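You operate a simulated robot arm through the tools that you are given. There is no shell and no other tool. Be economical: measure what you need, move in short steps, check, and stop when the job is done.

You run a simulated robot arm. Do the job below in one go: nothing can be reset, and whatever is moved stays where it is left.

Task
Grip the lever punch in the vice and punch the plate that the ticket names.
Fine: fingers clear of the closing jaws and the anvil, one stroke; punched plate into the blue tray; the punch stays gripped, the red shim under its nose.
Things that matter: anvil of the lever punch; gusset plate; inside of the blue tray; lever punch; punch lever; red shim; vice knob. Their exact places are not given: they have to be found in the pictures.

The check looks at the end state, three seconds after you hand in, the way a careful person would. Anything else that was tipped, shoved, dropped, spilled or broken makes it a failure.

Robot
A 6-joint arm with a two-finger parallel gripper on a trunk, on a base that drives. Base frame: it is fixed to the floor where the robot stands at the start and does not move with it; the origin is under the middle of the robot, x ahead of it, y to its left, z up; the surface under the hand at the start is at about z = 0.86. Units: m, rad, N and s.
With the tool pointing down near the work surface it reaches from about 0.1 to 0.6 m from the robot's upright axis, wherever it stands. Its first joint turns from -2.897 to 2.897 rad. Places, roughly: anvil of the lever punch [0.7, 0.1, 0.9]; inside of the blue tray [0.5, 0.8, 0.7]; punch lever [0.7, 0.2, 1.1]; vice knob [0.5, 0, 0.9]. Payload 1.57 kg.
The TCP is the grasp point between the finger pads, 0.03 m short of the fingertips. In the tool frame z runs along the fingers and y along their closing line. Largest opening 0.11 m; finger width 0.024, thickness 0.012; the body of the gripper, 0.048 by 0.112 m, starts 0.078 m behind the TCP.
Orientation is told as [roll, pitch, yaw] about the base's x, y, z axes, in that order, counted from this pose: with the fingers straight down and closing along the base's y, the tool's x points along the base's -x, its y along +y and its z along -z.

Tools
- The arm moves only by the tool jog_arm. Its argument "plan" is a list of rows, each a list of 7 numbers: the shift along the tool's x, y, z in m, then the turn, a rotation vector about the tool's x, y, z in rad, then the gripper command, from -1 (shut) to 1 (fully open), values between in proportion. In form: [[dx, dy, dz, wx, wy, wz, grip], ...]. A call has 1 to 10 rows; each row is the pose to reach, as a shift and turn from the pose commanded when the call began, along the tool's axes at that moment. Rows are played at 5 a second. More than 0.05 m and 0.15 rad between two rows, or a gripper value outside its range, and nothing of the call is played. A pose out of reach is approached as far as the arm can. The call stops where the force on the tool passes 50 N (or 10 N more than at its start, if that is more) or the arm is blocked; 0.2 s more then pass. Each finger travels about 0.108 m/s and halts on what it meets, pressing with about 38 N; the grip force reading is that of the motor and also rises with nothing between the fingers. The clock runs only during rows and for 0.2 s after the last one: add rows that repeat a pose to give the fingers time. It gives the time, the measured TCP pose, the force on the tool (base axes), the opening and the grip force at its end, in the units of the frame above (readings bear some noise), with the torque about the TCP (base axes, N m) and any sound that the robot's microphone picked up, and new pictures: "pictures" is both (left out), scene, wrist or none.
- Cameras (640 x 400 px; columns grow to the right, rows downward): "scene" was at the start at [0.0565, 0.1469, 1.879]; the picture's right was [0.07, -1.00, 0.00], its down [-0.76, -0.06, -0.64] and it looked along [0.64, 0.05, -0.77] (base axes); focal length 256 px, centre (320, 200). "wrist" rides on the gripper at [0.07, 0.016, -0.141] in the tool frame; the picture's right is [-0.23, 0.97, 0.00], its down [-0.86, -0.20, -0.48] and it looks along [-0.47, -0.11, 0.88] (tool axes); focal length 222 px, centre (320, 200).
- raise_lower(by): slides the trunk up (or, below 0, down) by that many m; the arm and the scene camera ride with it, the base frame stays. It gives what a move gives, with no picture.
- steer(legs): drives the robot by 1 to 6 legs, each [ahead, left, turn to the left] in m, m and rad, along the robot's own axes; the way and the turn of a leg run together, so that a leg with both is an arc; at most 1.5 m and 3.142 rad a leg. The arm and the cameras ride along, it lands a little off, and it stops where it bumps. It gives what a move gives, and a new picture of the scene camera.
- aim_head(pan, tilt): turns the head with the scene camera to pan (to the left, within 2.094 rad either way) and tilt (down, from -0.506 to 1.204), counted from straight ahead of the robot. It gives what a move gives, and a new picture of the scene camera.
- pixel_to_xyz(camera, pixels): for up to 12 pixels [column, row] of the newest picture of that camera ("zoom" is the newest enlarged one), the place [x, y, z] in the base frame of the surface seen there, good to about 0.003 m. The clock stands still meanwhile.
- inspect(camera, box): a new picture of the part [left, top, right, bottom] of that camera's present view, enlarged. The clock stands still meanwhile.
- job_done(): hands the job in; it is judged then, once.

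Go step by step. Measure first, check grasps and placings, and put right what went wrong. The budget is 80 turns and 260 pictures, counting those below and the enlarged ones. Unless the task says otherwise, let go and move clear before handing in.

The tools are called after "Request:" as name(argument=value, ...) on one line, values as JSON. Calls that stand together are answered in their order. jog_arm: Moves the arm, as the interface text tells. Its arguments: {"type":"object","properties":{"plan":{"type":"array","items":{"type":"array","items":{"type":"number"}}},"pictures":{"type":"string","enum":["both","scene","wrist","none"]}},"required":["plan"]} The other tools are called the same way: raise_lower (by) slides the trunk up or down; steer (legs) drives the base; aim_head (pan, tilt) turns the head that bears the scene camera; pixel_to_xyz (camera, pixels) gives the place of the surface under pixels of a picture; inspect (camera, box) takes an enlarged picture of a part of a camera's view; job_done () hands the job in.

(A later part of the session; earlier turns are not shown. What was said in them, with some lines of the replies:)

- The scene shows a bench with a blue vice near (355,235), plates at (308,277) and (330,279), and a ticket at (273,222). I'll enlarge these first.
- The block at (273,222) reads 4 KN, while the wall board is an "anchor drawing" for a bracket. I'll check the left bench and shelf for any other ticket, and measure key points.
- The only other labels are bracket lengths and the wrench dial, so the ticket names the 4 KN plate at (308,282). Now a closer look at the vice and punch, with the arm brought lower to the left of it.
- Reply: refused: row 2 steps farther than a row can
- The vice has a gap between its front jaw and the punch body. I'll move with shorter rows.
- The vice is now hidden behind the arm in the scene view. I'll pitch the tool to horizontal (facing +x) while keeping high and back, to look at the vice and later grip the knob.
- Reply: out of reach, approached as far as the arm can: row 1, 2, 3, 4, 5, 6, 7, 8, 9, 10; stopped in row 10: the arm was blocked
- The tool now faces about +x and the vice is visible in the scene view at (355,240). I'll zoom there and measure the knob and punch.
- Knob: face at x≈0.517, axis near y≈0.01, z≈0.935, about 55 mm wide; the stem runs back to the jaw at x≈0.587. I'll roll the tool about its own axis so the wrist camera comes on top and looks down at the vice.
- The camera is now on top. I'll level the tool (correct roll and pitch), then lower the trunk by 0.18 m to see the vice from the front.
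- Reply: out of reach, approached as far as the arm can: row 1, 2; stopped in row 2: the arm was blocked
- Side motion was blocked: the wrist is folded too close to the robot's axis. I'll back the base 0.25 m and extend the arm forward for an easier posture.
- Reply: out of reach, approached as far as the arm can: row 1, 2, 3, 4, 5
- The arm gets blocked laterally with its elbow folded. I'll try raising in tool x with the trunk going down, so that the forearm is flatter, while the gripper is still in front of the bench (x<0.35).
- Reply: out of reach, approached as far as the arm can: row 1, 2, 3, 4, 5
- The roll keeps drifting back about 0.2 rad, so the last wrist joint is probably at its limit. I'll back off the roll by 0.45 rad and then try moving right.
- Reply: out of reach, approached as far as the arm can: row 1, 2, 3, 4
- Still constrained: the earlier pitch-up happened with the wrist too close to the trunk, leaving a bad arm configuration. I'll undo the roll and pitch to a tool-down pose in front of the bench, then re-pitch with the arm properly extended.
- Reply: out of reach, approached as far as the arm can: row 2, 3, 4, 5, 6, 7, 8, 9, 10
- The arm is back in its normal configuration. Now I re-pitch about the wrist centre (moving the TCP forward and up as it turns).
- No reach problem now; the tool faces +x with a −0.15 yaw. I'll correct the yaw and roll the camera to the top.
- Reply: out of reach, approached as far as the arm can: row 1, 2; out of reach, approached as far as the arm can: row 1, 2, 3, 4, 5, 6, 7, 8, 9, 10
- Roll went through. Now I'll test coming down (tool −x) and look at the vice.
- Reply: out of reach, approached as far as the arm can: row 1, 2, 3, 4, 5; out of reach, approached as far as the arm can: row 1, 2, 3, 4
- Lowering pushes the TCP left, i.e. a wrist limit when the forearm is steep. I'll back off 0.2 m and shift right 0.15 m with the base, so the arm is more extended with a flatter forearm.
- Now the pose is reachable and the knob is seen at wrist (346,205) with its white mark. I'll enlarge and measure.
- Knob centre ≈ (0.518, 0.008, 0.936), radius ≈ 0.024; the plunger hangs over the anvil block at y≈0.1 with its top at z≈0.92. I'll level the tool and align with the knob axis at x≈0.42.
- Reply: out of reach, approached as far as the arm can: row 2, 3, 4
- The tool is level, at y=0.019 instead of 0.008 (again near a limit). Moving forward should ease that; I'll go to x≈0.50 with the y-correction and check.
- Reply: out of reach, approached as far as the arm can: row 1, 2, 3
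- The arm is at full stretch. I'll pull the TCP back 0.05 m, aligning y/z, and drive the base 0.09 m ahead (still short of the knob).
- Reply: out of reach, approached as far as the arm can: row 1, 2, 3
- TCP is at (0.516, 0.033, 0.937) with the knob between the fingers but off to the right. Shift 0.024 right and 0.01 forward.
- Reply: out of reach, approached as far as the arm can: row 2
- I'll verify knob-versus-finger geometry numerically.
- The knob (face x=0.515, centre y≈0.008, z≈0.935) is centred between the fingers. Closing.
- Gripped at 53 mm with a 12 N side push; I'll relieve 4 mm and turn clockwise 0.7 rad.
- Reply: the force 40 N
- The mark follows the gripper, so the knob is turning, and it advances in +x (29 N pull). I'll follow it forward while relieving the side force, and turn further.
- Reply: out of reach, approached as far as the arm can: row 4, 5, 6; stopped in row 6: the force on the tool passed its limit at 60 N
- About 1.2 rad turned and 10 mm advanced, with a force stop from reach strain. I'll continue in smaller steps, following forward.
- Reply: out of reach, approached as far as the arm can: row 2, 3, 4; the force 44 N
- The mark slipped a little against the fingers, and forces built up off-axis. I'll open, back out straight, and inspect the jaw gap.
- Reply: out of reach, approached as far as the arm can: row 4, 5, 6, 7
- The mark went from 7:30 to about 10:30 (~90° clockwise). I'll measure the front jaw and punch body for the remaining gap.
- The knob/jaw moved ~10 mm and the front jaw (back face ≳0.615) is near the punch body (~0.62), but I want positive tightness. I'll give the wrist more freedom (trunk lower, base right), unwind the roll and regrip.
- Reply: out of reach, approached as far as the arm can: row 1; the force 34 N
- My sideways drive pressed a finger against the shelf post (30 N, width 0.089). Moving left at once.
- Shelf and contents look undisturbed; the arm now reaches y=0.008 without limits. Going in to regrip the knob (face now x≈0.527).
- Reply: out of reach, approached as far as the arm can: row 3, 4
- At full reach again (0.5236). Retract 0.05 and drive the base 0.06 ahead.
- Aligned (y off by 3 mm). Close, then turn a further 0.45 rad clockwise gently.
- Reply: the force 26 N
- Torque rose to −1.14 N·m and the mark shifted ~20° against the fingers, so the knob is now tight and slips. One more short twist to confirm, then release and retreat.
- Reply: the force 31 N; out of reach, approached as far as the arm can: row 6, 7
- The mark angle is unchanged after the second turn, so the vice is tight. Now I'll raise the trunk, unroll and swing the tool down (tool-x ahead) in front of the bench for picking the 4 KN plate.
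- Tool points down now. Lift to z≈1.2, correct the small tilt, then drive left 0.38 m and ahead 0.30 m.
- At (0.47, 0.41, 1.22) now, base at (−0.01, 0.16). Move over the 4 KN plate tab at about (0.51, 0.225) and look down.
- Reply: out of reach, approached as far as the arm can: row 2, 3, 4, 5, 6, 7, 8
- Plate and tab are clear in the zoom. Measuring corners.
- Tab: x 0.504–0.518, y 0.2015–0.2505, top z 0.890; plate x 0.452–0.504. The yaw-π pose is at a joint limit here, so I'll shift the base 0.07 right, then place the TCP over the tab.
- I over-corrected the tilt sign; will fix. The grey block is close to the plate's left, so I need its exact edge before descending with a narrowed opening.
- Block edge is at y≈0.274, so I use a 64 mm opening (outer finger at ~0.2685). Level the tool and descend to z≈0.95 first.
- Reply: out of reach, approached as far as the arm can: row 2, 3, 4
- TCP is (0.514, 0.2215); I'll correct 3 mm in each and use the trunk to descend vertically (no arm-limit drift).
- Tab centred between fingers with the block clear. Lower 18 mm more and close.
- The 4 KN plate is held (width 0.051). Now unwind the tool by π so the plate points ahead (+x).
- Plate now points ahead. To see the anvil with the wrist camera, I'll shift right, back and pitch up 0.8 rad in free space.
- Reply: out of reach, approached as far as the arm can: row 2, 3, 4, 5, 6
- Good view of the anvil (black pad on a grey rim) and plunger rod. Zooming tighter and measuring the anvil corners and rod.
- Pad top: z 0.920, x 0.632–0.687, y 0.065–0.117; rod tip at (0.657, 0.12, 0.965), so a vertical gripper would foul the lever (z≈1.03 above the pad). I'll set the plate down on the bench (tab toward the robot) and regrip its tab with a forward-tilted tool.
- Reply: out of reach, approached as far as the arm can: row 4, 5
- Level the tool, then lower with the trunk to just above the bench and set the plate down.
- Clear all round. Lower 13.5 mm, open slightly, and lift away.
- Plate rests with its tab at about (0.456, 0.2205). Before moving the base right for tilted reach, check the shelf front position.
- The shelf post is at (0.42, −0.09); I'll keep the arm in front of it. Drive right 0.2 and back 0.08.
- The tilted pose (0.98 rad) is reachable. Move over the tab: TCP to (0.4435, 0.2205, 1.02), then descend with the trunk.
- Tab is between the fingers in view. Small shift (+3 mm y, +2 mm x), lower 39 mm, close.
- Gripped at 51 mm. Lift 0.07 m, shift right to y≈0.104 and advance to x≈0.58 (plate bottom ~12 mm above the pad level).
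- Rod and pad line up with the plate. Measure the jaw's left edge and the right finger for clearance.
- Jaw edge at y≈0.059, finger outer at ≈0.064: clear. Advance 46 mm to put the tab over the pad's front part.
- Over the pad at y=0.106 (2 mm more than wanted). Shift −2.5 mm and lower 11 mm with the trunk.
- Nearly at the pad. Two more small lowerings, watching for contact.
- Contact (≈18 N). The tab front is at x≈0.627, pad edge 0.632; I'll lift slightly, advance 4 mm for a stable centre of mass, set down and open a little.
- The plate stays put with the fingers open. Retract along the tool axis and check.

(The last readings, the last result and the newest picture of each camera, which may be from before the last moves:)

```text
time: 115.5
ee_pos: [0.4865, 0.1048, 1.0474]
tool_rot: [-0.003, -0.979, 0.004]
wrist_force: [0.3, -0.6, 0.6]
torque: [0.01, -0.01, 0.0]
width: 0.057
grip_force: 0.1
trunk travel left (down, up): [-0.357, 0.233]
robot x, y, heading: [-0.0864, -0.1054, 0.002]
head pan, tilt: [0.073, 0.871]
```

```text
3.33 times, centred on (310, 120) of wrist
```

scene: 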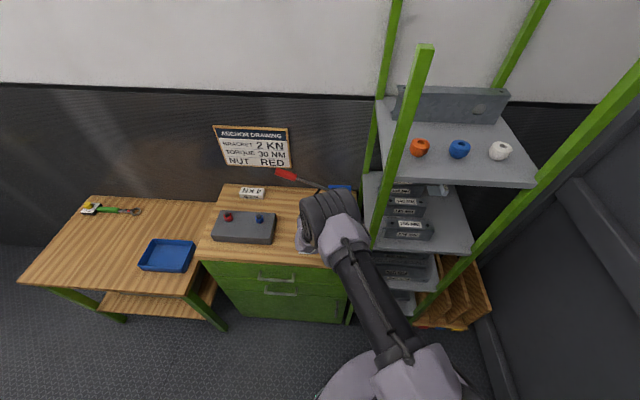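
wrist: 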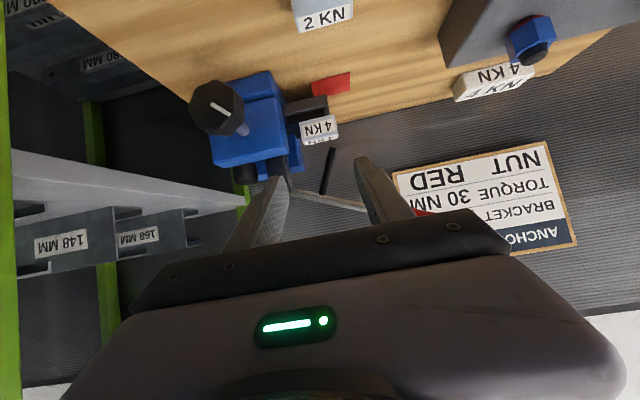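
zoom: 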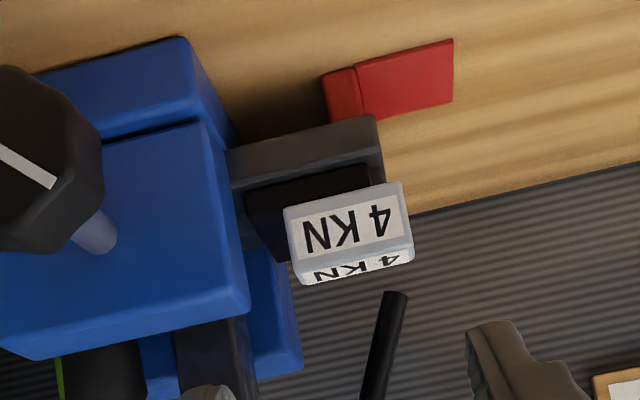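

The plate sits level on the pad. Next: close the fingers and go above the lever handle (≈(0.647, 0.225, 1.10)), starting by rising and shifting left, then forward.

Request:
jog_arm(plan=[[-0.032, 0.03, -0.0213, 0, 0, 0, -1], [-0.064, 0.06, -0.0427, 0, 0, 0, -1], [-0.0955, 0.09, -0.064, 0, 0, 0, -1], [-0.0955, 0.12, -0.064, 0, 0, 0, -1], [-0.1205, 0.12, -0.0267, 0, 0, 0, -1], [-0.1456, 0.12, 0.0107, 0, 0, 0, -1], [-0.17, 0.12, 0.048, 0, 0, 0, -1], [-0.179, 0.12, 0.0605, 0, 0, 0, -1], [-0.179, 0.12, 0.0605, 0, 0, 0, -1]])

Request:
inspect(camera="wrist", box=[180, 60, 460, 260])

Request:
pixel_to_xyz(camera="wrist", pixels=[[320, 170], [300, 165], [280, 165], [330, 160], [340, 165], [300, 175]])

```text
time: 117.5
ee_pos: [0.6385, 0.2223, 1.1596]
tool_rot: [-0.005, -0.979, 0.004]
wrist_force: [-0.1, -0.2, 0.5]
torque: [-0.03, 0.0, 0.0]
width: 0.0
grip_force: 21.6
trunk travel left (down, up): [-0.357, 0.233]
robot x, y, heading: [-0.0862, -0.1077, 0.0]
head pan, tilt: [0.073, 0.871]
```

scene: 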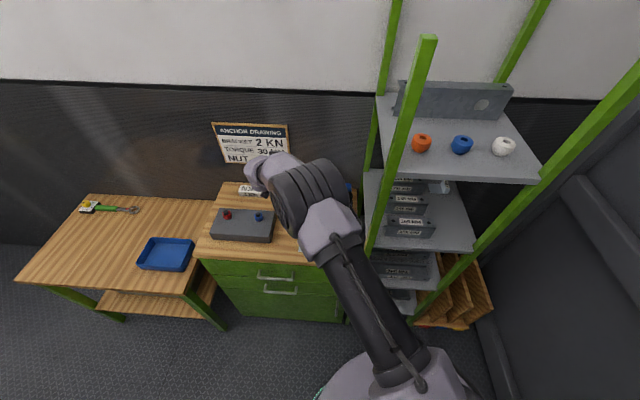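
wrist: 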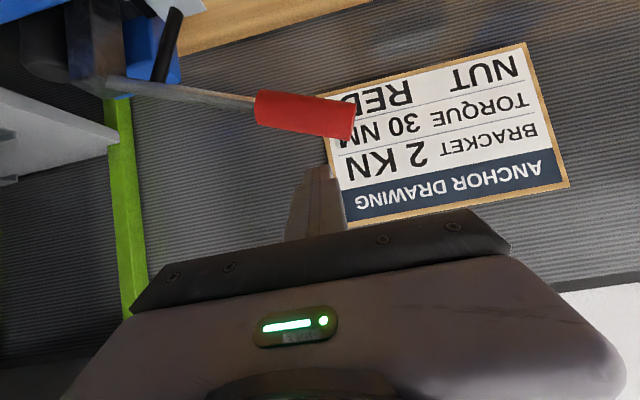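

```text
2.00 times, centred on (320, 160) of wrist
```

zoom: 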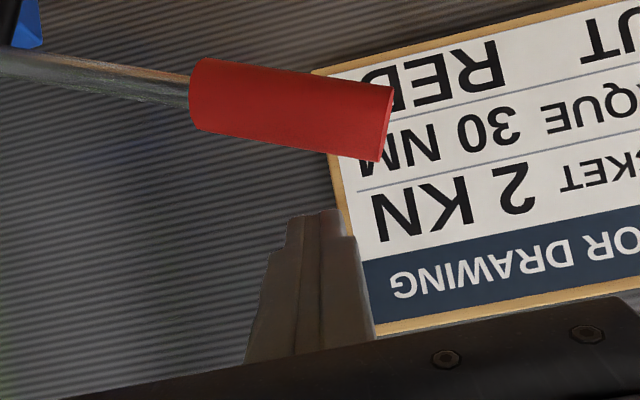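

```text
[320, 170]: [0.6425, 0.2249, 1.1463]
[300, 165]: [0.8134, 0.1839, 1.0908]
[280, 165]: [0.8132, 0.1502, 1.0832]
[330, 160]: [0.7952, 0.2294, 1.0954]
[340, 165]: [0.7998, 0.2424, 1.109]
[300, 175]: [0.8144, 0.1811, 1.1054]
```

Fingers are above and beside the handle; measure the handle's position.

Request:
pixel_to_xyz(camera="wrist", pixels=[[305, 113], [265, 108], [345, 120], [305, 125], [305, 100], [318, 168], [312, 180], [335, 170]])

```text
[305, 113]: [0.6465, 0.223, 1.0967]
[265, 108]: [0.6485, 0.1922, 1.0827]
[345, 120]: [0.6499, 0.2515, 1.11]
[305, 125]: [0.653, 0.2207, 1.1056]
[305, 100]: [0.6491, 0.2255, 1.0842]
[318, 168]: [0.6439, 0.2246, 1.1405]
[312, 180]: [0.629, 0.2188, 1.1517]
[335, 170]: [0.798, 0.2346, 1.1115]
```

Handle centre ≈ (0.659, 0.223, 1.095), top ≈1.107. Advance 12 mm and press down steadily in one stroke, first part to z≈1.06.

Request:
jog_arm(plan=[[-0.0067, 0.003, 0.01, 0, 0, 0, -1], [0.0099, 0.003, 0.0211, 0, 0, 0, -1], [0.0265, 0.003, 0.0323, 0, 0, 0, -1], [0.0431, 0.003, 0.0434, 0, 0, 0, -1], [0.0597, 0.003, 0.0546, 0, 0, 0, -1], [0.0763, 0.003, 0.0657, 0, 0, 0, -1], [0.0929, 0.003, 0.0768, 0, 0, 0, -1], [0.1095, 0.003, 0.088, 0, 0, 0, -1]], pictures="wrist")

```text
time: 119.2
ee_pos: [0.6484, 0.2332, 1.0271]
tool_rot: [0.002, -0.991, 0.006]
wrist_force: [11.1, 22.6, 43.7]
torque: [0.31, -1.08, 0.08]
width: 0.0
grip_force: 21.4
trunk travel left (down, up): [-0.357, 0.233]
robot x, y, heading: [-0.0856, -0.105, 0.003]
head pan, tilt: [0.073, 0.871]
```

wrist: 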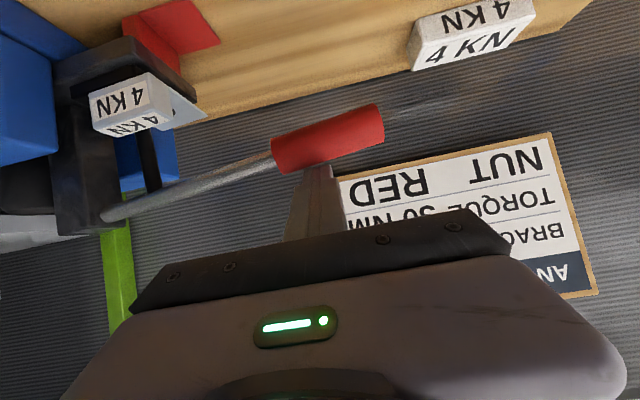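

Force 44 N at z=1.027: the rod seems to have met the plate. Zoom in on the punch.

Request:
inspect(camera="wrist", box=[60, 40, 300, 240])

Request:
pixel_to_xyz(camera="wrist", pixels=[[148, 150], [152, 175], [156, 188], [180, 110], [250, 170], [325, 140]])

```text
2.00 times, centred on (180, 140) of wrist
```

zoom: 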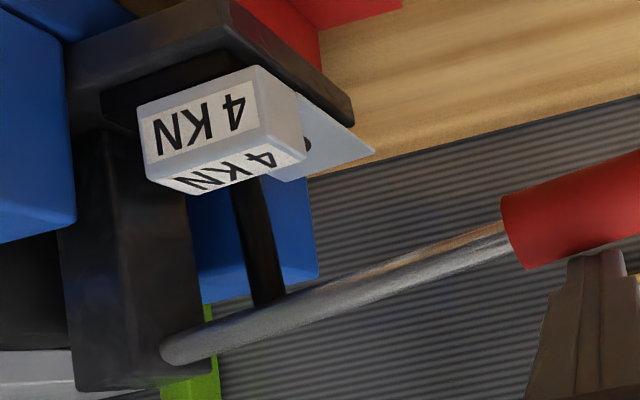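

```text
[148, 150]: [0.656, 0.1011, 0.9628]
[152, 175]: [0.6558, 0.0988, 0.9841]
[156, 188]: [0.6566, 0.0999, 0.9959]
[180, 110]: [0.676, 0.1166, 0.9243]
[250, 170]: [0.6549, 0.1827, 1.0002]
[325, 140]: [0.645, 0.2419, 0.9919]
```

A dark hole now shows in the plate (zoom (308,145)): punched. Release the lever by raising straight up.

Request:
jog_arm(plan=[[-0.0166, 0, -0.0111, 0, 0, 0, -1], [-0.0332, 0, -0.0223, 0, 0, 0, -1], [-0.0498, 0, -0.0334, 0, 0, 0, -1], [-0.0664, 0, -0.0446, 0, 0, 0, -1], [-0.083, 0, -0.0557, 0, 0, 0, -1], [-0.1079, 0, -0.0724, 0, 0, 0, -1], [-0.1328, 0, -0.0891, 0, 0, 0, -1]], pictures="wrist")

Request:
inspect(camera="wrist", box=[60, 0, 360, 200])

```text
time: 120.8
ee_pos: [0.648, 0.2287, 1.1807]
tool_rot: [-0.003, -0.977, 0.007]
wrist_force: [-0.2, 0.2, 0.6]
torque: [0.01, 0.01, 0.02]
width: 0.0
grip_force: 21.2
trunk travel left (down, up): [-0.357, 0.233]
robot x, y, heading: [-0.0892, -0.1046, -0.001]
head pan, tilt: [0.073, 0.871]
```

wrist: 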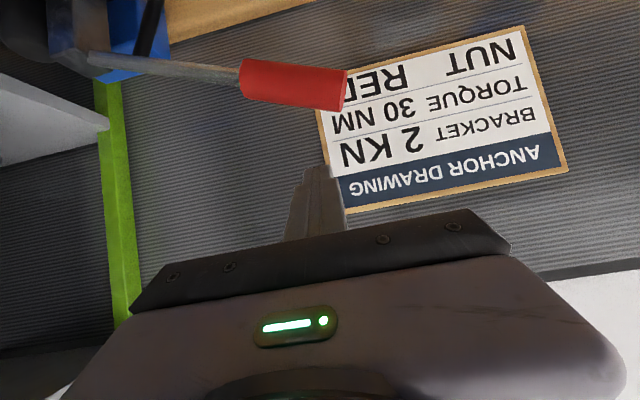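

```text
2.00 times, centred on (210, 100) of wrist
```

zoom: 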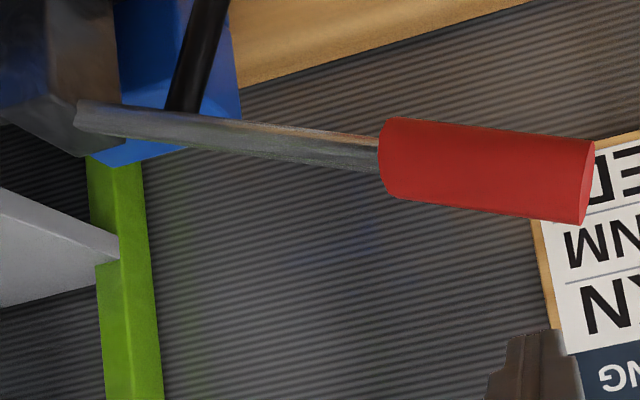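

The lever sprang back up. Retrace to the pre-grasp pose in front of the anvil with the fingers at 58 mm.

Request:
jog_arm(plan=[[0.0251, 0, -0.0374, 0, 0, 0, -1], [0.0502, 0, -0.0747, 0, 0, 0, -1], [0.0753, 0, -0.112, 0, 0, 0, -1], [0.09, 0, -0.134, 0, 0, 0, 0.05], [0.1176, -0.031, -0.1155, 0, 0, 0, 0.05], [0.1452, -0.062, -0.097, 0, 0, 0, 0.05], [0.1728, -0.093, -0.0785, 0, 0, 0, 0.05], [0.2004, -0.124, -0.06, 0, 0, 0, 0.05], [0.2004, -0.124, -0.06, 0, 0, 0, 0.05]], pictures="wrist")

Request:
inspect(camera="wrist", box=[220, 60, 400, 180])

Request:
pixel_to_xyz(camera="zoom", pixels=[[290, 215], [405, 190], [345, 225], [350, 263], [300, 265], [410, 240]])

```text
time: 122.8
ee_pos: [0.4893, 0.1057, 1.0488]
tool_rot: [-0.003, -0.978, 0.005]
wrist_force: [0.3, -0.3, -0.7]
torque: [-0.02, -0.01, -0.03]
width: 0.0581
grip_force: 0.1
trunk travel left (down, up): [-0.357, 0.233]
robot x, y, heading: [-0.0919, -0.1049, 0.003]
head pan, tilt: [0.073, 0.871]
```

wrist: 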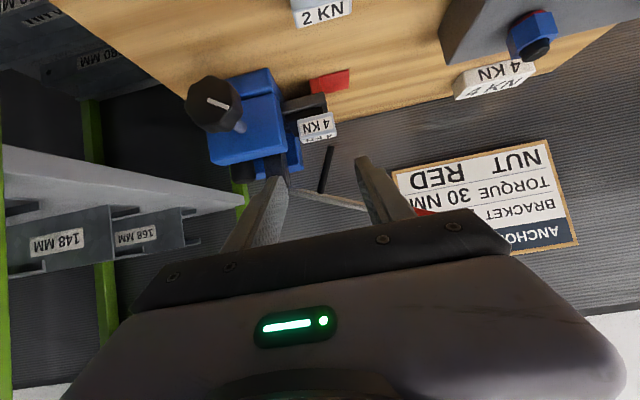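

```text
3.33 times, centred on (310, 120) of wrist
```

zoom: 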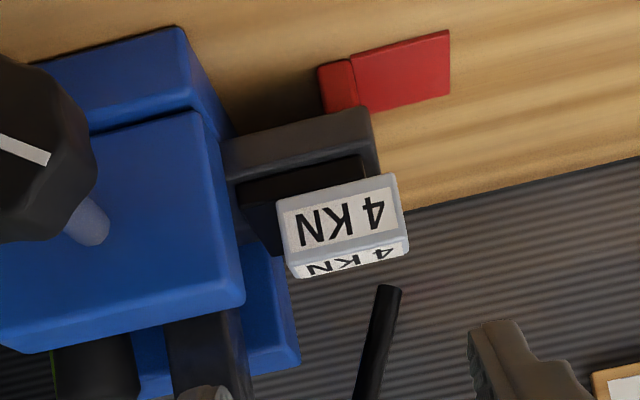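

```text
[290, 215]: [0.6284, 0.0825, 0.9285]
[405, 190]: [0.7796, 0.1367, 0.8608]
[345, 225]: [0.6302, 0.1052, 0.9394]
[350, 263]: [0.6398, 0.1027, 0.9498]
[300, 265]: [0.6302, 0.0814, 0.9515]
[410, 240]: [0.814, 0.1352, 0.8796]
```

The tab hasn't moved. Advance along the tool axis back to the release pose, then grip.

Request:
jog_arm(plan=[[0.0025, -0.0015, 0.04, 0, 0, 0, 0.05], [0.0025, -0.0015, 0.08, 0, 0, 0, 0.05], [0.0025, -0.0015, 0.115, 0, 0, 0, 0.05], [0.0025, -0.0015, 0.145, 0, 0, 0, 0.05], [0.0025, -0.0015, 0.168, 0, 0, 0, 0.05], [0.0025, -0.0015, 0.168, 0, 0, 0, 0.05]], pictures="wrist")

Request:
inspect(camera="wrist", box=[180, 60, 460, 260])

```text
time: 124.0
ee_pos: [0.6065, 0.1044, 0.9667]
tool_rot: [-0.001, -0.992, 0.004]
wrist_force: [-66.3, -4.1, 52.8]
torque: [-2.48, 0.58, -3.08]
width: 0.0612
grip_force: 2.0
trunk travel left (down, up): [-0.357, 0.233]
robot x, y, heading: [-0.0924, -0.1068, 0.005]
head pan, tilt: [0.073, 0.871]
stopped in row 5: the force on the tool passed its limit at 83 N (the readings are from after the stop); the commanded pose is now the measured one
```

wrist: 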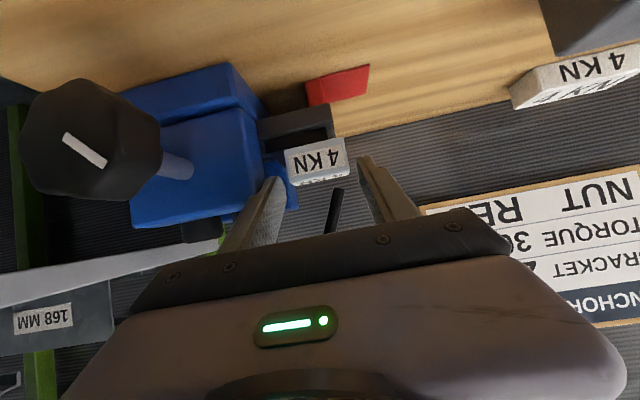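

```text
2.00 times, centred on (320, 160) of wrist
```

zoom: 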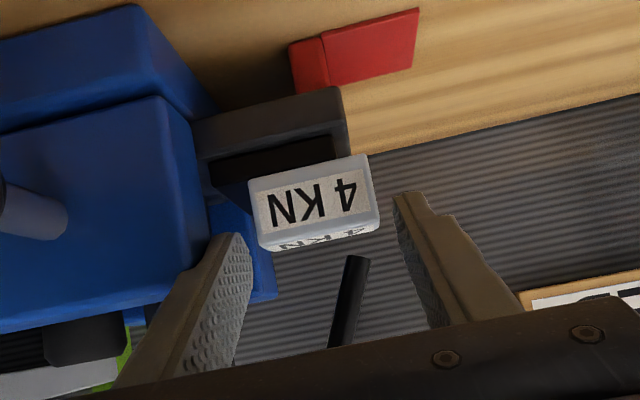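

The right finger's stepped outer side struck the vice jaw edge (contact at y≈0.059). Back off 50 mm and check that nothing moved.

Request:
jog_arm(plan=[[0, 0.001, -0.02, 0, 0, 0, 0.009], [0, 0.001, -0.05, 0, 0, 0, 0.009], [0, 0.001, -0.05, 0, 0, 0, 0.009]], pictures="wrist")

Request:
inspect(camera="wrist", box=[200, 60, 400, 200])

Request:
pixel_to_xyz(camera="wrist", pixels=[[298, 150], [300, 155], [340, 150], [345, 145], [320, 155], [318, 175], [272, 140], [275, 150]])

```text
time: 124.8
ee_pos: [0.5772, 0.1048, 0.984]
tool_rot: [-0.004, -0.978, 0.006]
wrist_force: [0.0, 0.7, -0.7]
torque: [0.03, -0.01, -0.02]
width: 0.0555
grip_force: 0.0
trunk travel left (down, up): [-0.357, 0.233]
robot x, y, heading: [-0.0886, -0.1028, 0.002]
head pan, tilt: [0.073, 0.871]
```

wrist: 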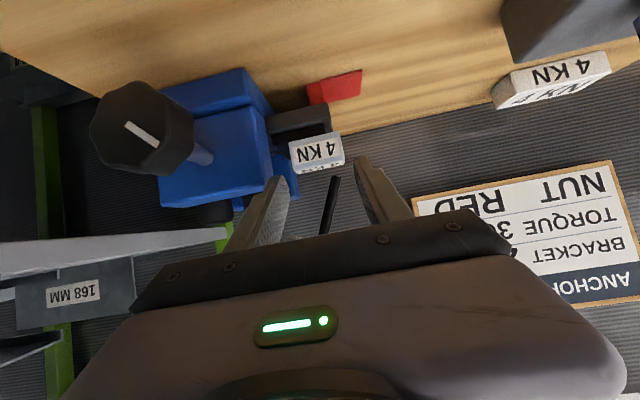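

```text
2.86 times, centred on (300, 130) of wrist
```

zoom: 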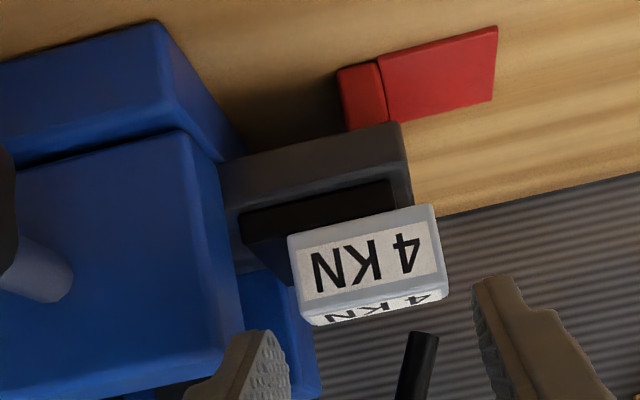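

```text
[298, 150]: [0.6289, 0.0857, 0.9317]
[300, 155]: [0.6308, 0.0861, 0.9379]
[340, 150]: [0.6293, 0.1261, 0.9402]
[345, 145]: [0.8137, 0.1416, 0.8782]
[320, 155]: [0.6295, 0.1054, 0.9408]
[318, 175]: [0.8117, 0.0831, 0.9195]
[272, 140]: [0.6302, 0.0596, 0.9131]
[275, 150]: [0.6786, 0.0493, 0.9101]
```

Nothing else moved; the tab spans y≈0.078–0.128. With a 55.5 mm opening at y≈0.105, try again slowly.

Request:
jog_arm(plan=[[-0.0022, 0, 0.015, 0, 0, 0, 0.009], [-0.0022, 0, 0.03, 0, 0, 0, 0.009], [-0.0022, 0, 0.04, 0, 0, 0, 0.009], [-0.0022, 0, 0.05, 0, 0, 0, 0.009], [-0.0022, 0, 0.0585, 0, 0, 0, 0.009], [-0.0022, 0, 0.0585, 0, 0, 0, 0.009]], pictures="wrist")

Request:
inspect(camera="wrist", box=[200, 60, 400, 200])

```text
time: 126.2
ee_pos: [0.6257, 0.1032, 0.9534]
tool_rot: [-0.004, -0.98, 0.004]
wrist_force: [-0.2, 0.4, -0.4]
torque: [0.04, -0.01, -0.02]
width: 0.0549
grip_force: 0.0
trunk travel left (down, up): [-0.357, 0.233]
robot x, y, heading: [-0.0906, -0.1072, 0.001]
head pan, tilt: [0.073, 0.871]
```

wrist: 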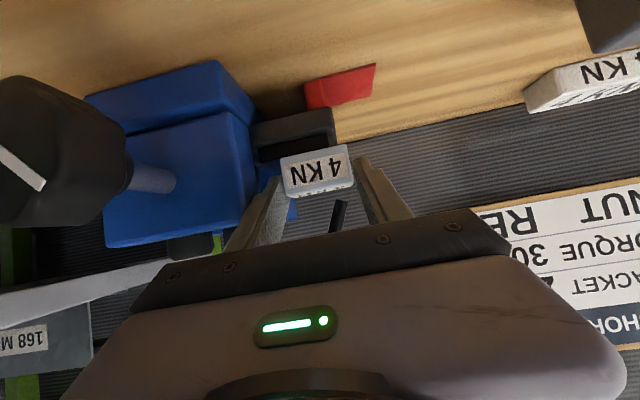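

```text
2.86 times, centred on (300, 130) of wrist
```

zoom: 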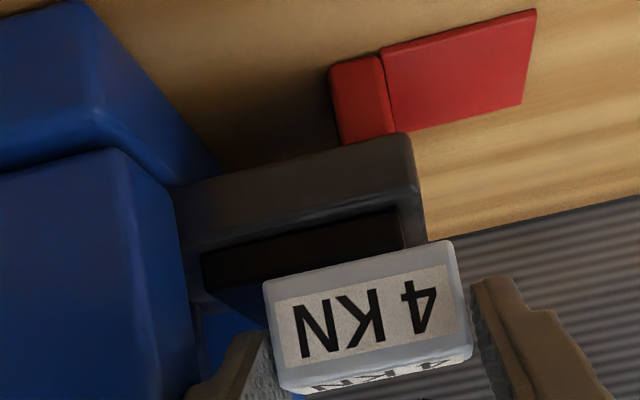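

In position with no contact force and the tab between the fingers. Close, then lift 12 mm with the trunk.

Request:
jog_arm(plan=[[0, 0, 0, 0, 0, 0, -1], [0, 0, 0, 0, 0, 0, -1], [0, 0, 0, 0, 0, 0, -1]], pictures="none")

Request:
raise_lower(by=0.01)

Request:
jog_arm(plan=[[0.009, 0.002, -0.0132, 0, 0, 0, -1], [0.0251, 0.002, -0.0374, 0, 0, 0, -1], [0.0502, 0.002, -0.0747, 0, 0, 0, -1], [0.0753, 0.002, -0.112, 0, 0, 0, -1], [0.0948, 0.002, -0.141, 0, 0, 0, -1]])

Request:
inspect(camera="wrist", box=[180, 40, 460, 240])

```text
time: 127.0
ee_pos: [0.6265, 0.1044, 0.9541]
tool_rot: [-0.003, -0.978, 0.005]
wrist_force: [0.4, 0.8, 0.0]
torque: [0.0, 0.04, 0.01]
width: 0.0511
grip_force: 37.8
trunk travel left (down, up): [-0.357, 0.233]
robot x, y, heading: [-0.0912, -0.1082, 0.001]
head pan, tilt: [0.073, 0.871]
```

```text
time: 127.6
ee_pos: [0.6257, 0.1036, 0.9632]
tool_rot: [-0.003, -0.978, 0.005]
wrist_force: [-0.1, 0.5, -0.2]
torque: [-0.03, 0.03, 0.0]
width: 0.051
grip_force: 38.1
trunk travel left (down, up): [-0.367, 0.223]
robot x, y, heading: [-0.087, -0.1071, 0.0]
head pan, tilt: [0.073, 0.871]
```

```text
time: 128.8
ee_pos: [0.4545, 0.1054, 0.9661]
tool_rot: [-0.004, -0.978, 0.006]
wrist_force: [-0.5, 0.0, -0.6]
torque: [-0.02, 0.05, -0.02]
width: 0.0511
grip_force: 38.3
trunk travel left (down, up): [-0.367, 0.223]
robot x, y, heading: [-0.087, -0.1092, 0.001]
head pan, tilt: [0.073, 0.871]
```

scene: 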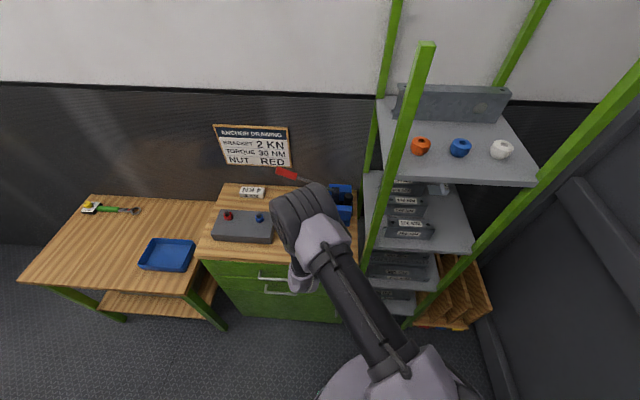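
wrist: 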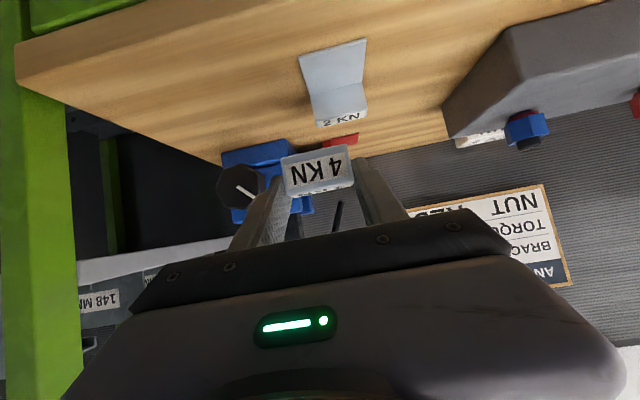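

```text
2.00 times, centred on (320, 140) of wrist
```

zoom: 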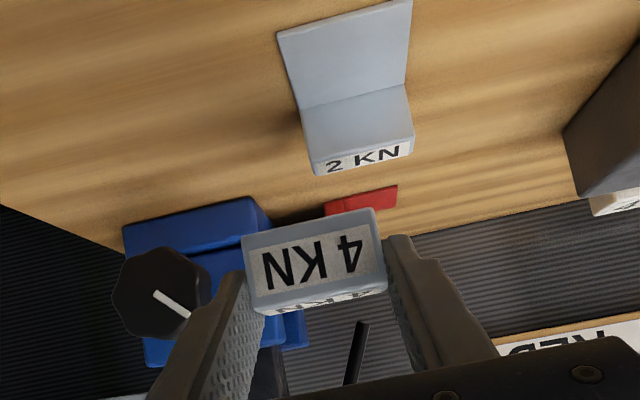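

Plate retrieved. Raise the trunk, measure the tray, and drive left toward it.

Request:
pixel_to_xyz(camera="scene", pixels=[[168, 255], [150, 240], [194, 240], [189, 271], [139, 268], [172, 244], [165, 266], [145, 255], [188, 256], [165, 285], [212, 252]])

Request:
raise_lower(by=0.15)

Request:
steer(legs=[[-0.05, 0, 0], [0, 0.66, 0]])

```text
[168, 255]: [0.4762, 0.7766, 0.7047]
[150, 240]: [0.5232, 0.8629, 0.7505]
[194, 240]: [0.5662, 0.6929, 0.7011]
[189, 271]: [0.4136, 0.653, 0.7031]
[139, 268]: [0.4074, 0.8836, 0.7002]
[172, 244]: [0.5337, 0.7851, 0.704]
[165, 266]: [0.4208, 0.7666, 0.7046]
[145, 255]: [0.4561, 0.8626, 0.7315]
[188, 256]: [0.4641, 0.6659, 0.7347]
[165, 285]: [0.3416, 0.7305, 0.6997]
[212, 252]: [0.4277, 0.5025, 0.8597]
```

```text
time: 130.6
ee_pos: [0.4553, 0.1058, 1.1158]
tool_rot: [-0.005, -0.979, 0.006]
wrist_force: [-0.2, -0.4, -0.7]
torque: [0.02, 0.03, -0.02]
width: 0.051
grip_force: 38.2
trunk travel left (down, up): [-0.517, 0.073]
robot x, y, heading: [-0.0892, -0.1051, 0.0]
head pan, tilt: [0.073, 0.871]
```

```text
time: 134.8
ee_pos: [0.4027, 0.7794, 1.1149]
tool_rot: [-0.004, -0.98, 0.01]
wrist_force: [-0.7, -0.7, -0.9]
torque: [0.01, 0.0, -0.02]
width: 0.0511
grip_force: 37.9
trunk travel left (down, up): [-0.517, 0.073]
robot x, y, heading: [-0.1416, 0.5675, 0.003]
head pan, tilt: [0.073, 0.871]
```

scene: 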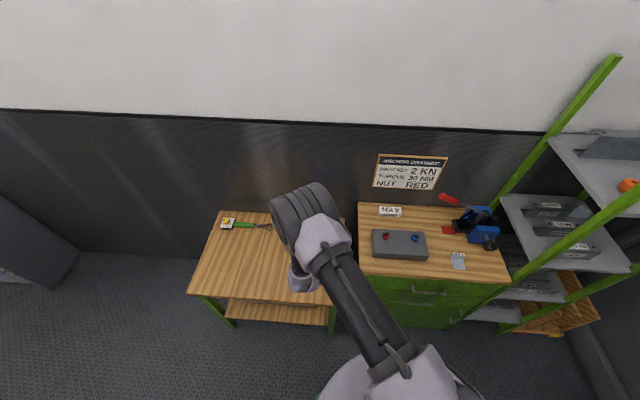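

Tray floor z≈0.704, inside about x 0.41–0.545, y 0.67–0.86, rim ≈0.75. Move the TCP to (0.455, 0.774) and lower with the trunk in stages.

Request:
jog_arm(plan=[[-0.0145, -0.005, 0.0216, 0, 0, 0, -1], [-0.029, -0.005, 0.0432, 0, 0, 0, -1], [-0.029, -0.005, 0.0432, 0, 0, 0, -1]], pictures="none")

Request:
raise_lower(by=-0.3)

Request:
jog_arm(plan=[[0, 0, 0, 0, 0, 0, -1]])

Request:
pixel_to_xyz(camera="wrist", pixels=[[320, 120], [320, 60], [320, 90], [220, 130], [420, 130], [240, 160]])

```text
time: 135.6
ee_pos: [0.4554, 0.7727, 1.1145]
tool_rot: [-0.003, -0.98, 0.01]
wrist_force: [0.4, -0.2, -1.8]
torque: [0.0, 0.03, 0.01]
width: 0.0511
grip_force: 38.3
trunk travel left (down, up): [-0.517, 0.073]
robot x, y, heading: [-0.1414, 0.5623, 0.008]
head pan, tilt: [0.073, 0.871]
```

```text
time: 138.6
ee_pos: [0.4547, 0.7734, 0.8153]
tool_rot: [-0.005, -0.979, 0.01]
wrist_force: [-0.2, 0.2, -1.1]
torque: [0.0, 0.02, 0.02]
width: 0.0509
grip_force: 37.6
trunk travel left (down, up): [-0.217, 0.373]
robot x, y, heading: [-0.1408, 0.5634, 0.003]
head pan, tilt: [0.073, 0.871]
```

```text
time: 139.0
ee_pos: [0.4561, 0.7731, 0.8146]
tool_rot: [-0.006, -0.978, 0.009]
wrist_force: [0.3, 0.0, -0.8]
torque: [0.02, 0.02, -0.01]
width: 0.0512
grip_force: 37.9
trunk travel left (down, up): [-0.217, 0.373]
robot x, y, heading: [-0.1388, 0.566, 0.008]
head pan, tilt: [0.073, 0.871]
```

scene: 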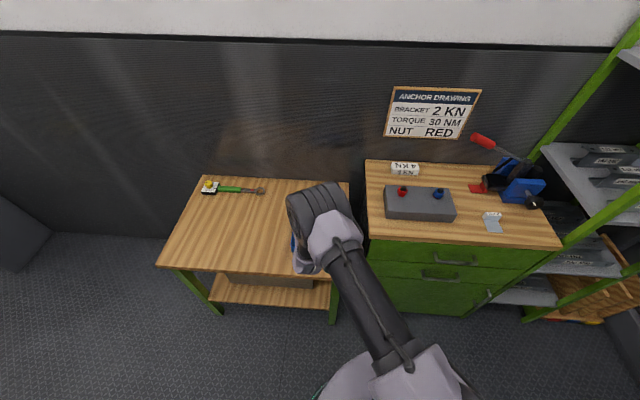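
wrist: 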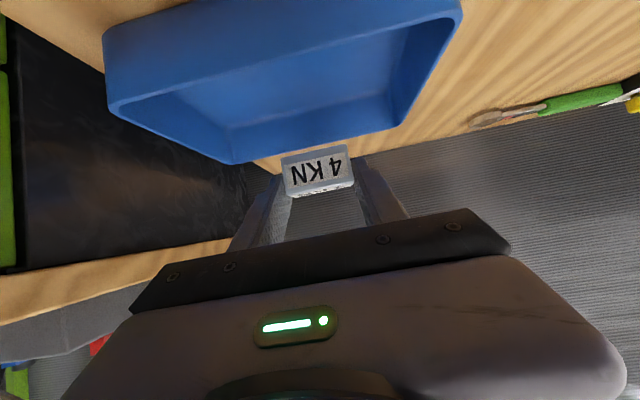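

```text
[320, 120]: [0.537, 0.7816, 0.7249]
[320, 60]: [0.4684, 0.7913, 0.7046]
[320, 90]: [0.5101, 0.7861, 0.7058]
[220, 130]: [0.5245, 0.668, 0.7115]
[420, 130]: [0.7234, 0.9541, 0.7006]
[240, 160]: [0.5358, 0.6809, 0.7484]
```

Plate is over the tray; back wall inside at x≈0.535. Shift back 5 mm, lower 0.071 m.

Request:
jog_arm(plan=[[0.0028, 0, -0.0042, 0, 0, 0, -1], [0.0028, 0, -0.0042, 0, 0, 0, -1]], pictures="none")

Request:
raise_lower(by=-0.072)

Request:
inspect(camera="wrist", box=[120, 40, 520, 240])

```text
time: 139.6
ee_pos: [0.4492, 0.7727, 0.8135]
tool_rot: [-0.006, -0.979, 0.008]
wrist_force: [-0.3, 0.0, -0.2]
torque: [0.04, 0.02, -0.01]
width: 0.0509
grip_force: 37.7
trunk travel left (down, up): [-0.217, 0.373]
robot x, y, heading: [-0.1421, 0.5662, 0.002]
head pan, tilt: [0.073, 0.871]
```

```text
time: 140.7
ee_pos: [0.4494, 0.7737, 0.7427]
tool_rot: [-0.005, -0.979, 0.006]
wrist_force: [-0.7, 0.1, -1.4]
torque: [0.01, 0.04, -0.01]
width: 0.0511
grip_force: 37.4
trunk travel left (down, up): [-0.145, 0.445]
robot x, y, heading: [-0.1413, 0.5643, 0.008]
head pan, tilt: [0.073, 0.871]
```

```text
1.60 times, centred on (320, 140) of wrist
```

zoom: 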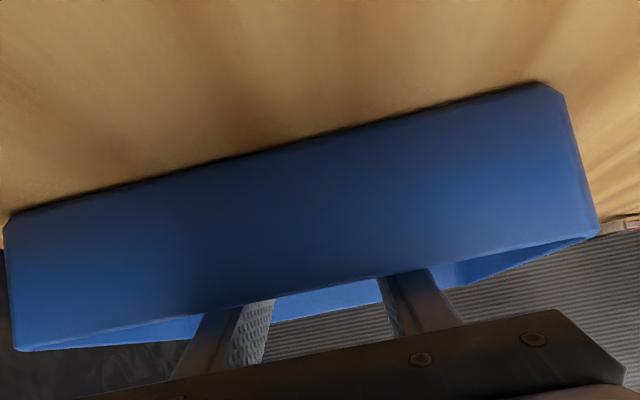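

No contact; the plate is ~7 mm above the floor. Lower 5 mm, open, wait, and rise.

Request:
raise_lower(by=-0.005)

Request:
jog_arm(plan=[[0, 0, 0, 0, 0, 0, 0.2], [0, 0, 0, 0, 0, 0, 0.3], [0, 0, 0, 0, 0, 0, 0.3]], pictures="none")

Request:
raise_lower(by=0.2)

Request:
inspect(camera="wrist", box=[120, 0, 520, 220])

```text
time: 141.2
ee_pos: [0.4504, 0.7745, 0.7386]
tool_rot: [-0.002, -0.982, 0.007]
wrist_force: [0.9, 0.0, 9.3]
torque: [0.15, -0.16, -0.02]
width: 0.051
grip_force: 38.1
trunk travel left (down, up): [-0.14, 0.45]
robot x, y, heading: [-0.1417, 0.5661, 0.0]
head pan, tilt: [0.073, 0.871]
```

```text
time: 142.0
ee_pos: [0.4505, 0.7741, 0.738]
tool_rot: [-0.004, -0.979, 0.007]
wrist_force: [-0.5, -0.4, -0.2]
torque: [-0.01, -0.02, 0.0]
width: 0.0716
grip_force: 0.0
trunk travel left (down, up): [-0.14, 0.45]
robot x, y, heading: [-0.1422, 0.5604, 0.004]
head pan, tilt: [0.073, 0.871]
```

```text
time: 144.2
ee_pos: [0.4487, 0.7731, 0.9365]
tool_rot: [-0.006, -0.979, 0.008]
wrist_force: [-0.1, -1.0, -0.2]
torque: [-0.02, -0.03, -0.01]
width: 0.0713
grip_force: 0.0
trunk travel left (down, up): [-0.34, 0.25]
robot x, y, heading: [-0.1403, 0.5653, 0.002]
head pan, tilt: [0.073, 0.871]
```

```text
1.60 times, centred on (320, 110) of wrist
5 turns are left
```

zoom: 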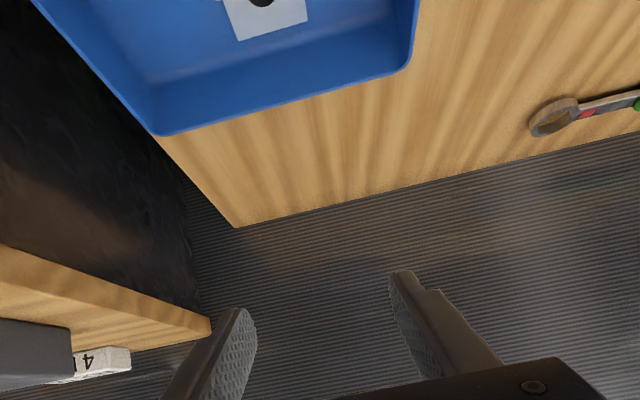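

The punched plate (with hole) lies flat in the tray. Last check of the vice, punch and shim in the scene view.

Request:
inspect(camera="scene", box=[380, 100, 580, 260])

```text
2.50 times, centred on (480, 180) of scene
4 turns are left
```

zoom: 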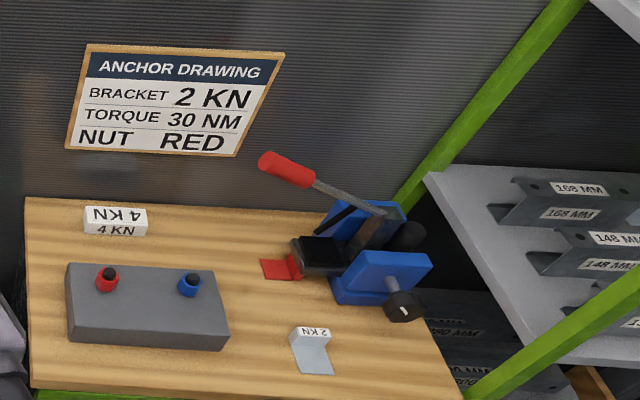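

The vice, punch, shim and the 2 KN plate are all in place, and the gripper is clear of everything. Handing in.

Request:
job_done()

```text
The job is handed in.
```

The punch is gripped in the vice with the red shim under its nose. The 4 KN plate was punched in one stroke and now lies in the blue tray.

Two contacts happened along the way:
- **Shelf post:** a finger pressed against it while I drove the base sideways.
- **Vice jaw:** a finger knocked its edge (83 N) as I went back for the plate.

Nothing looked moved after either one.
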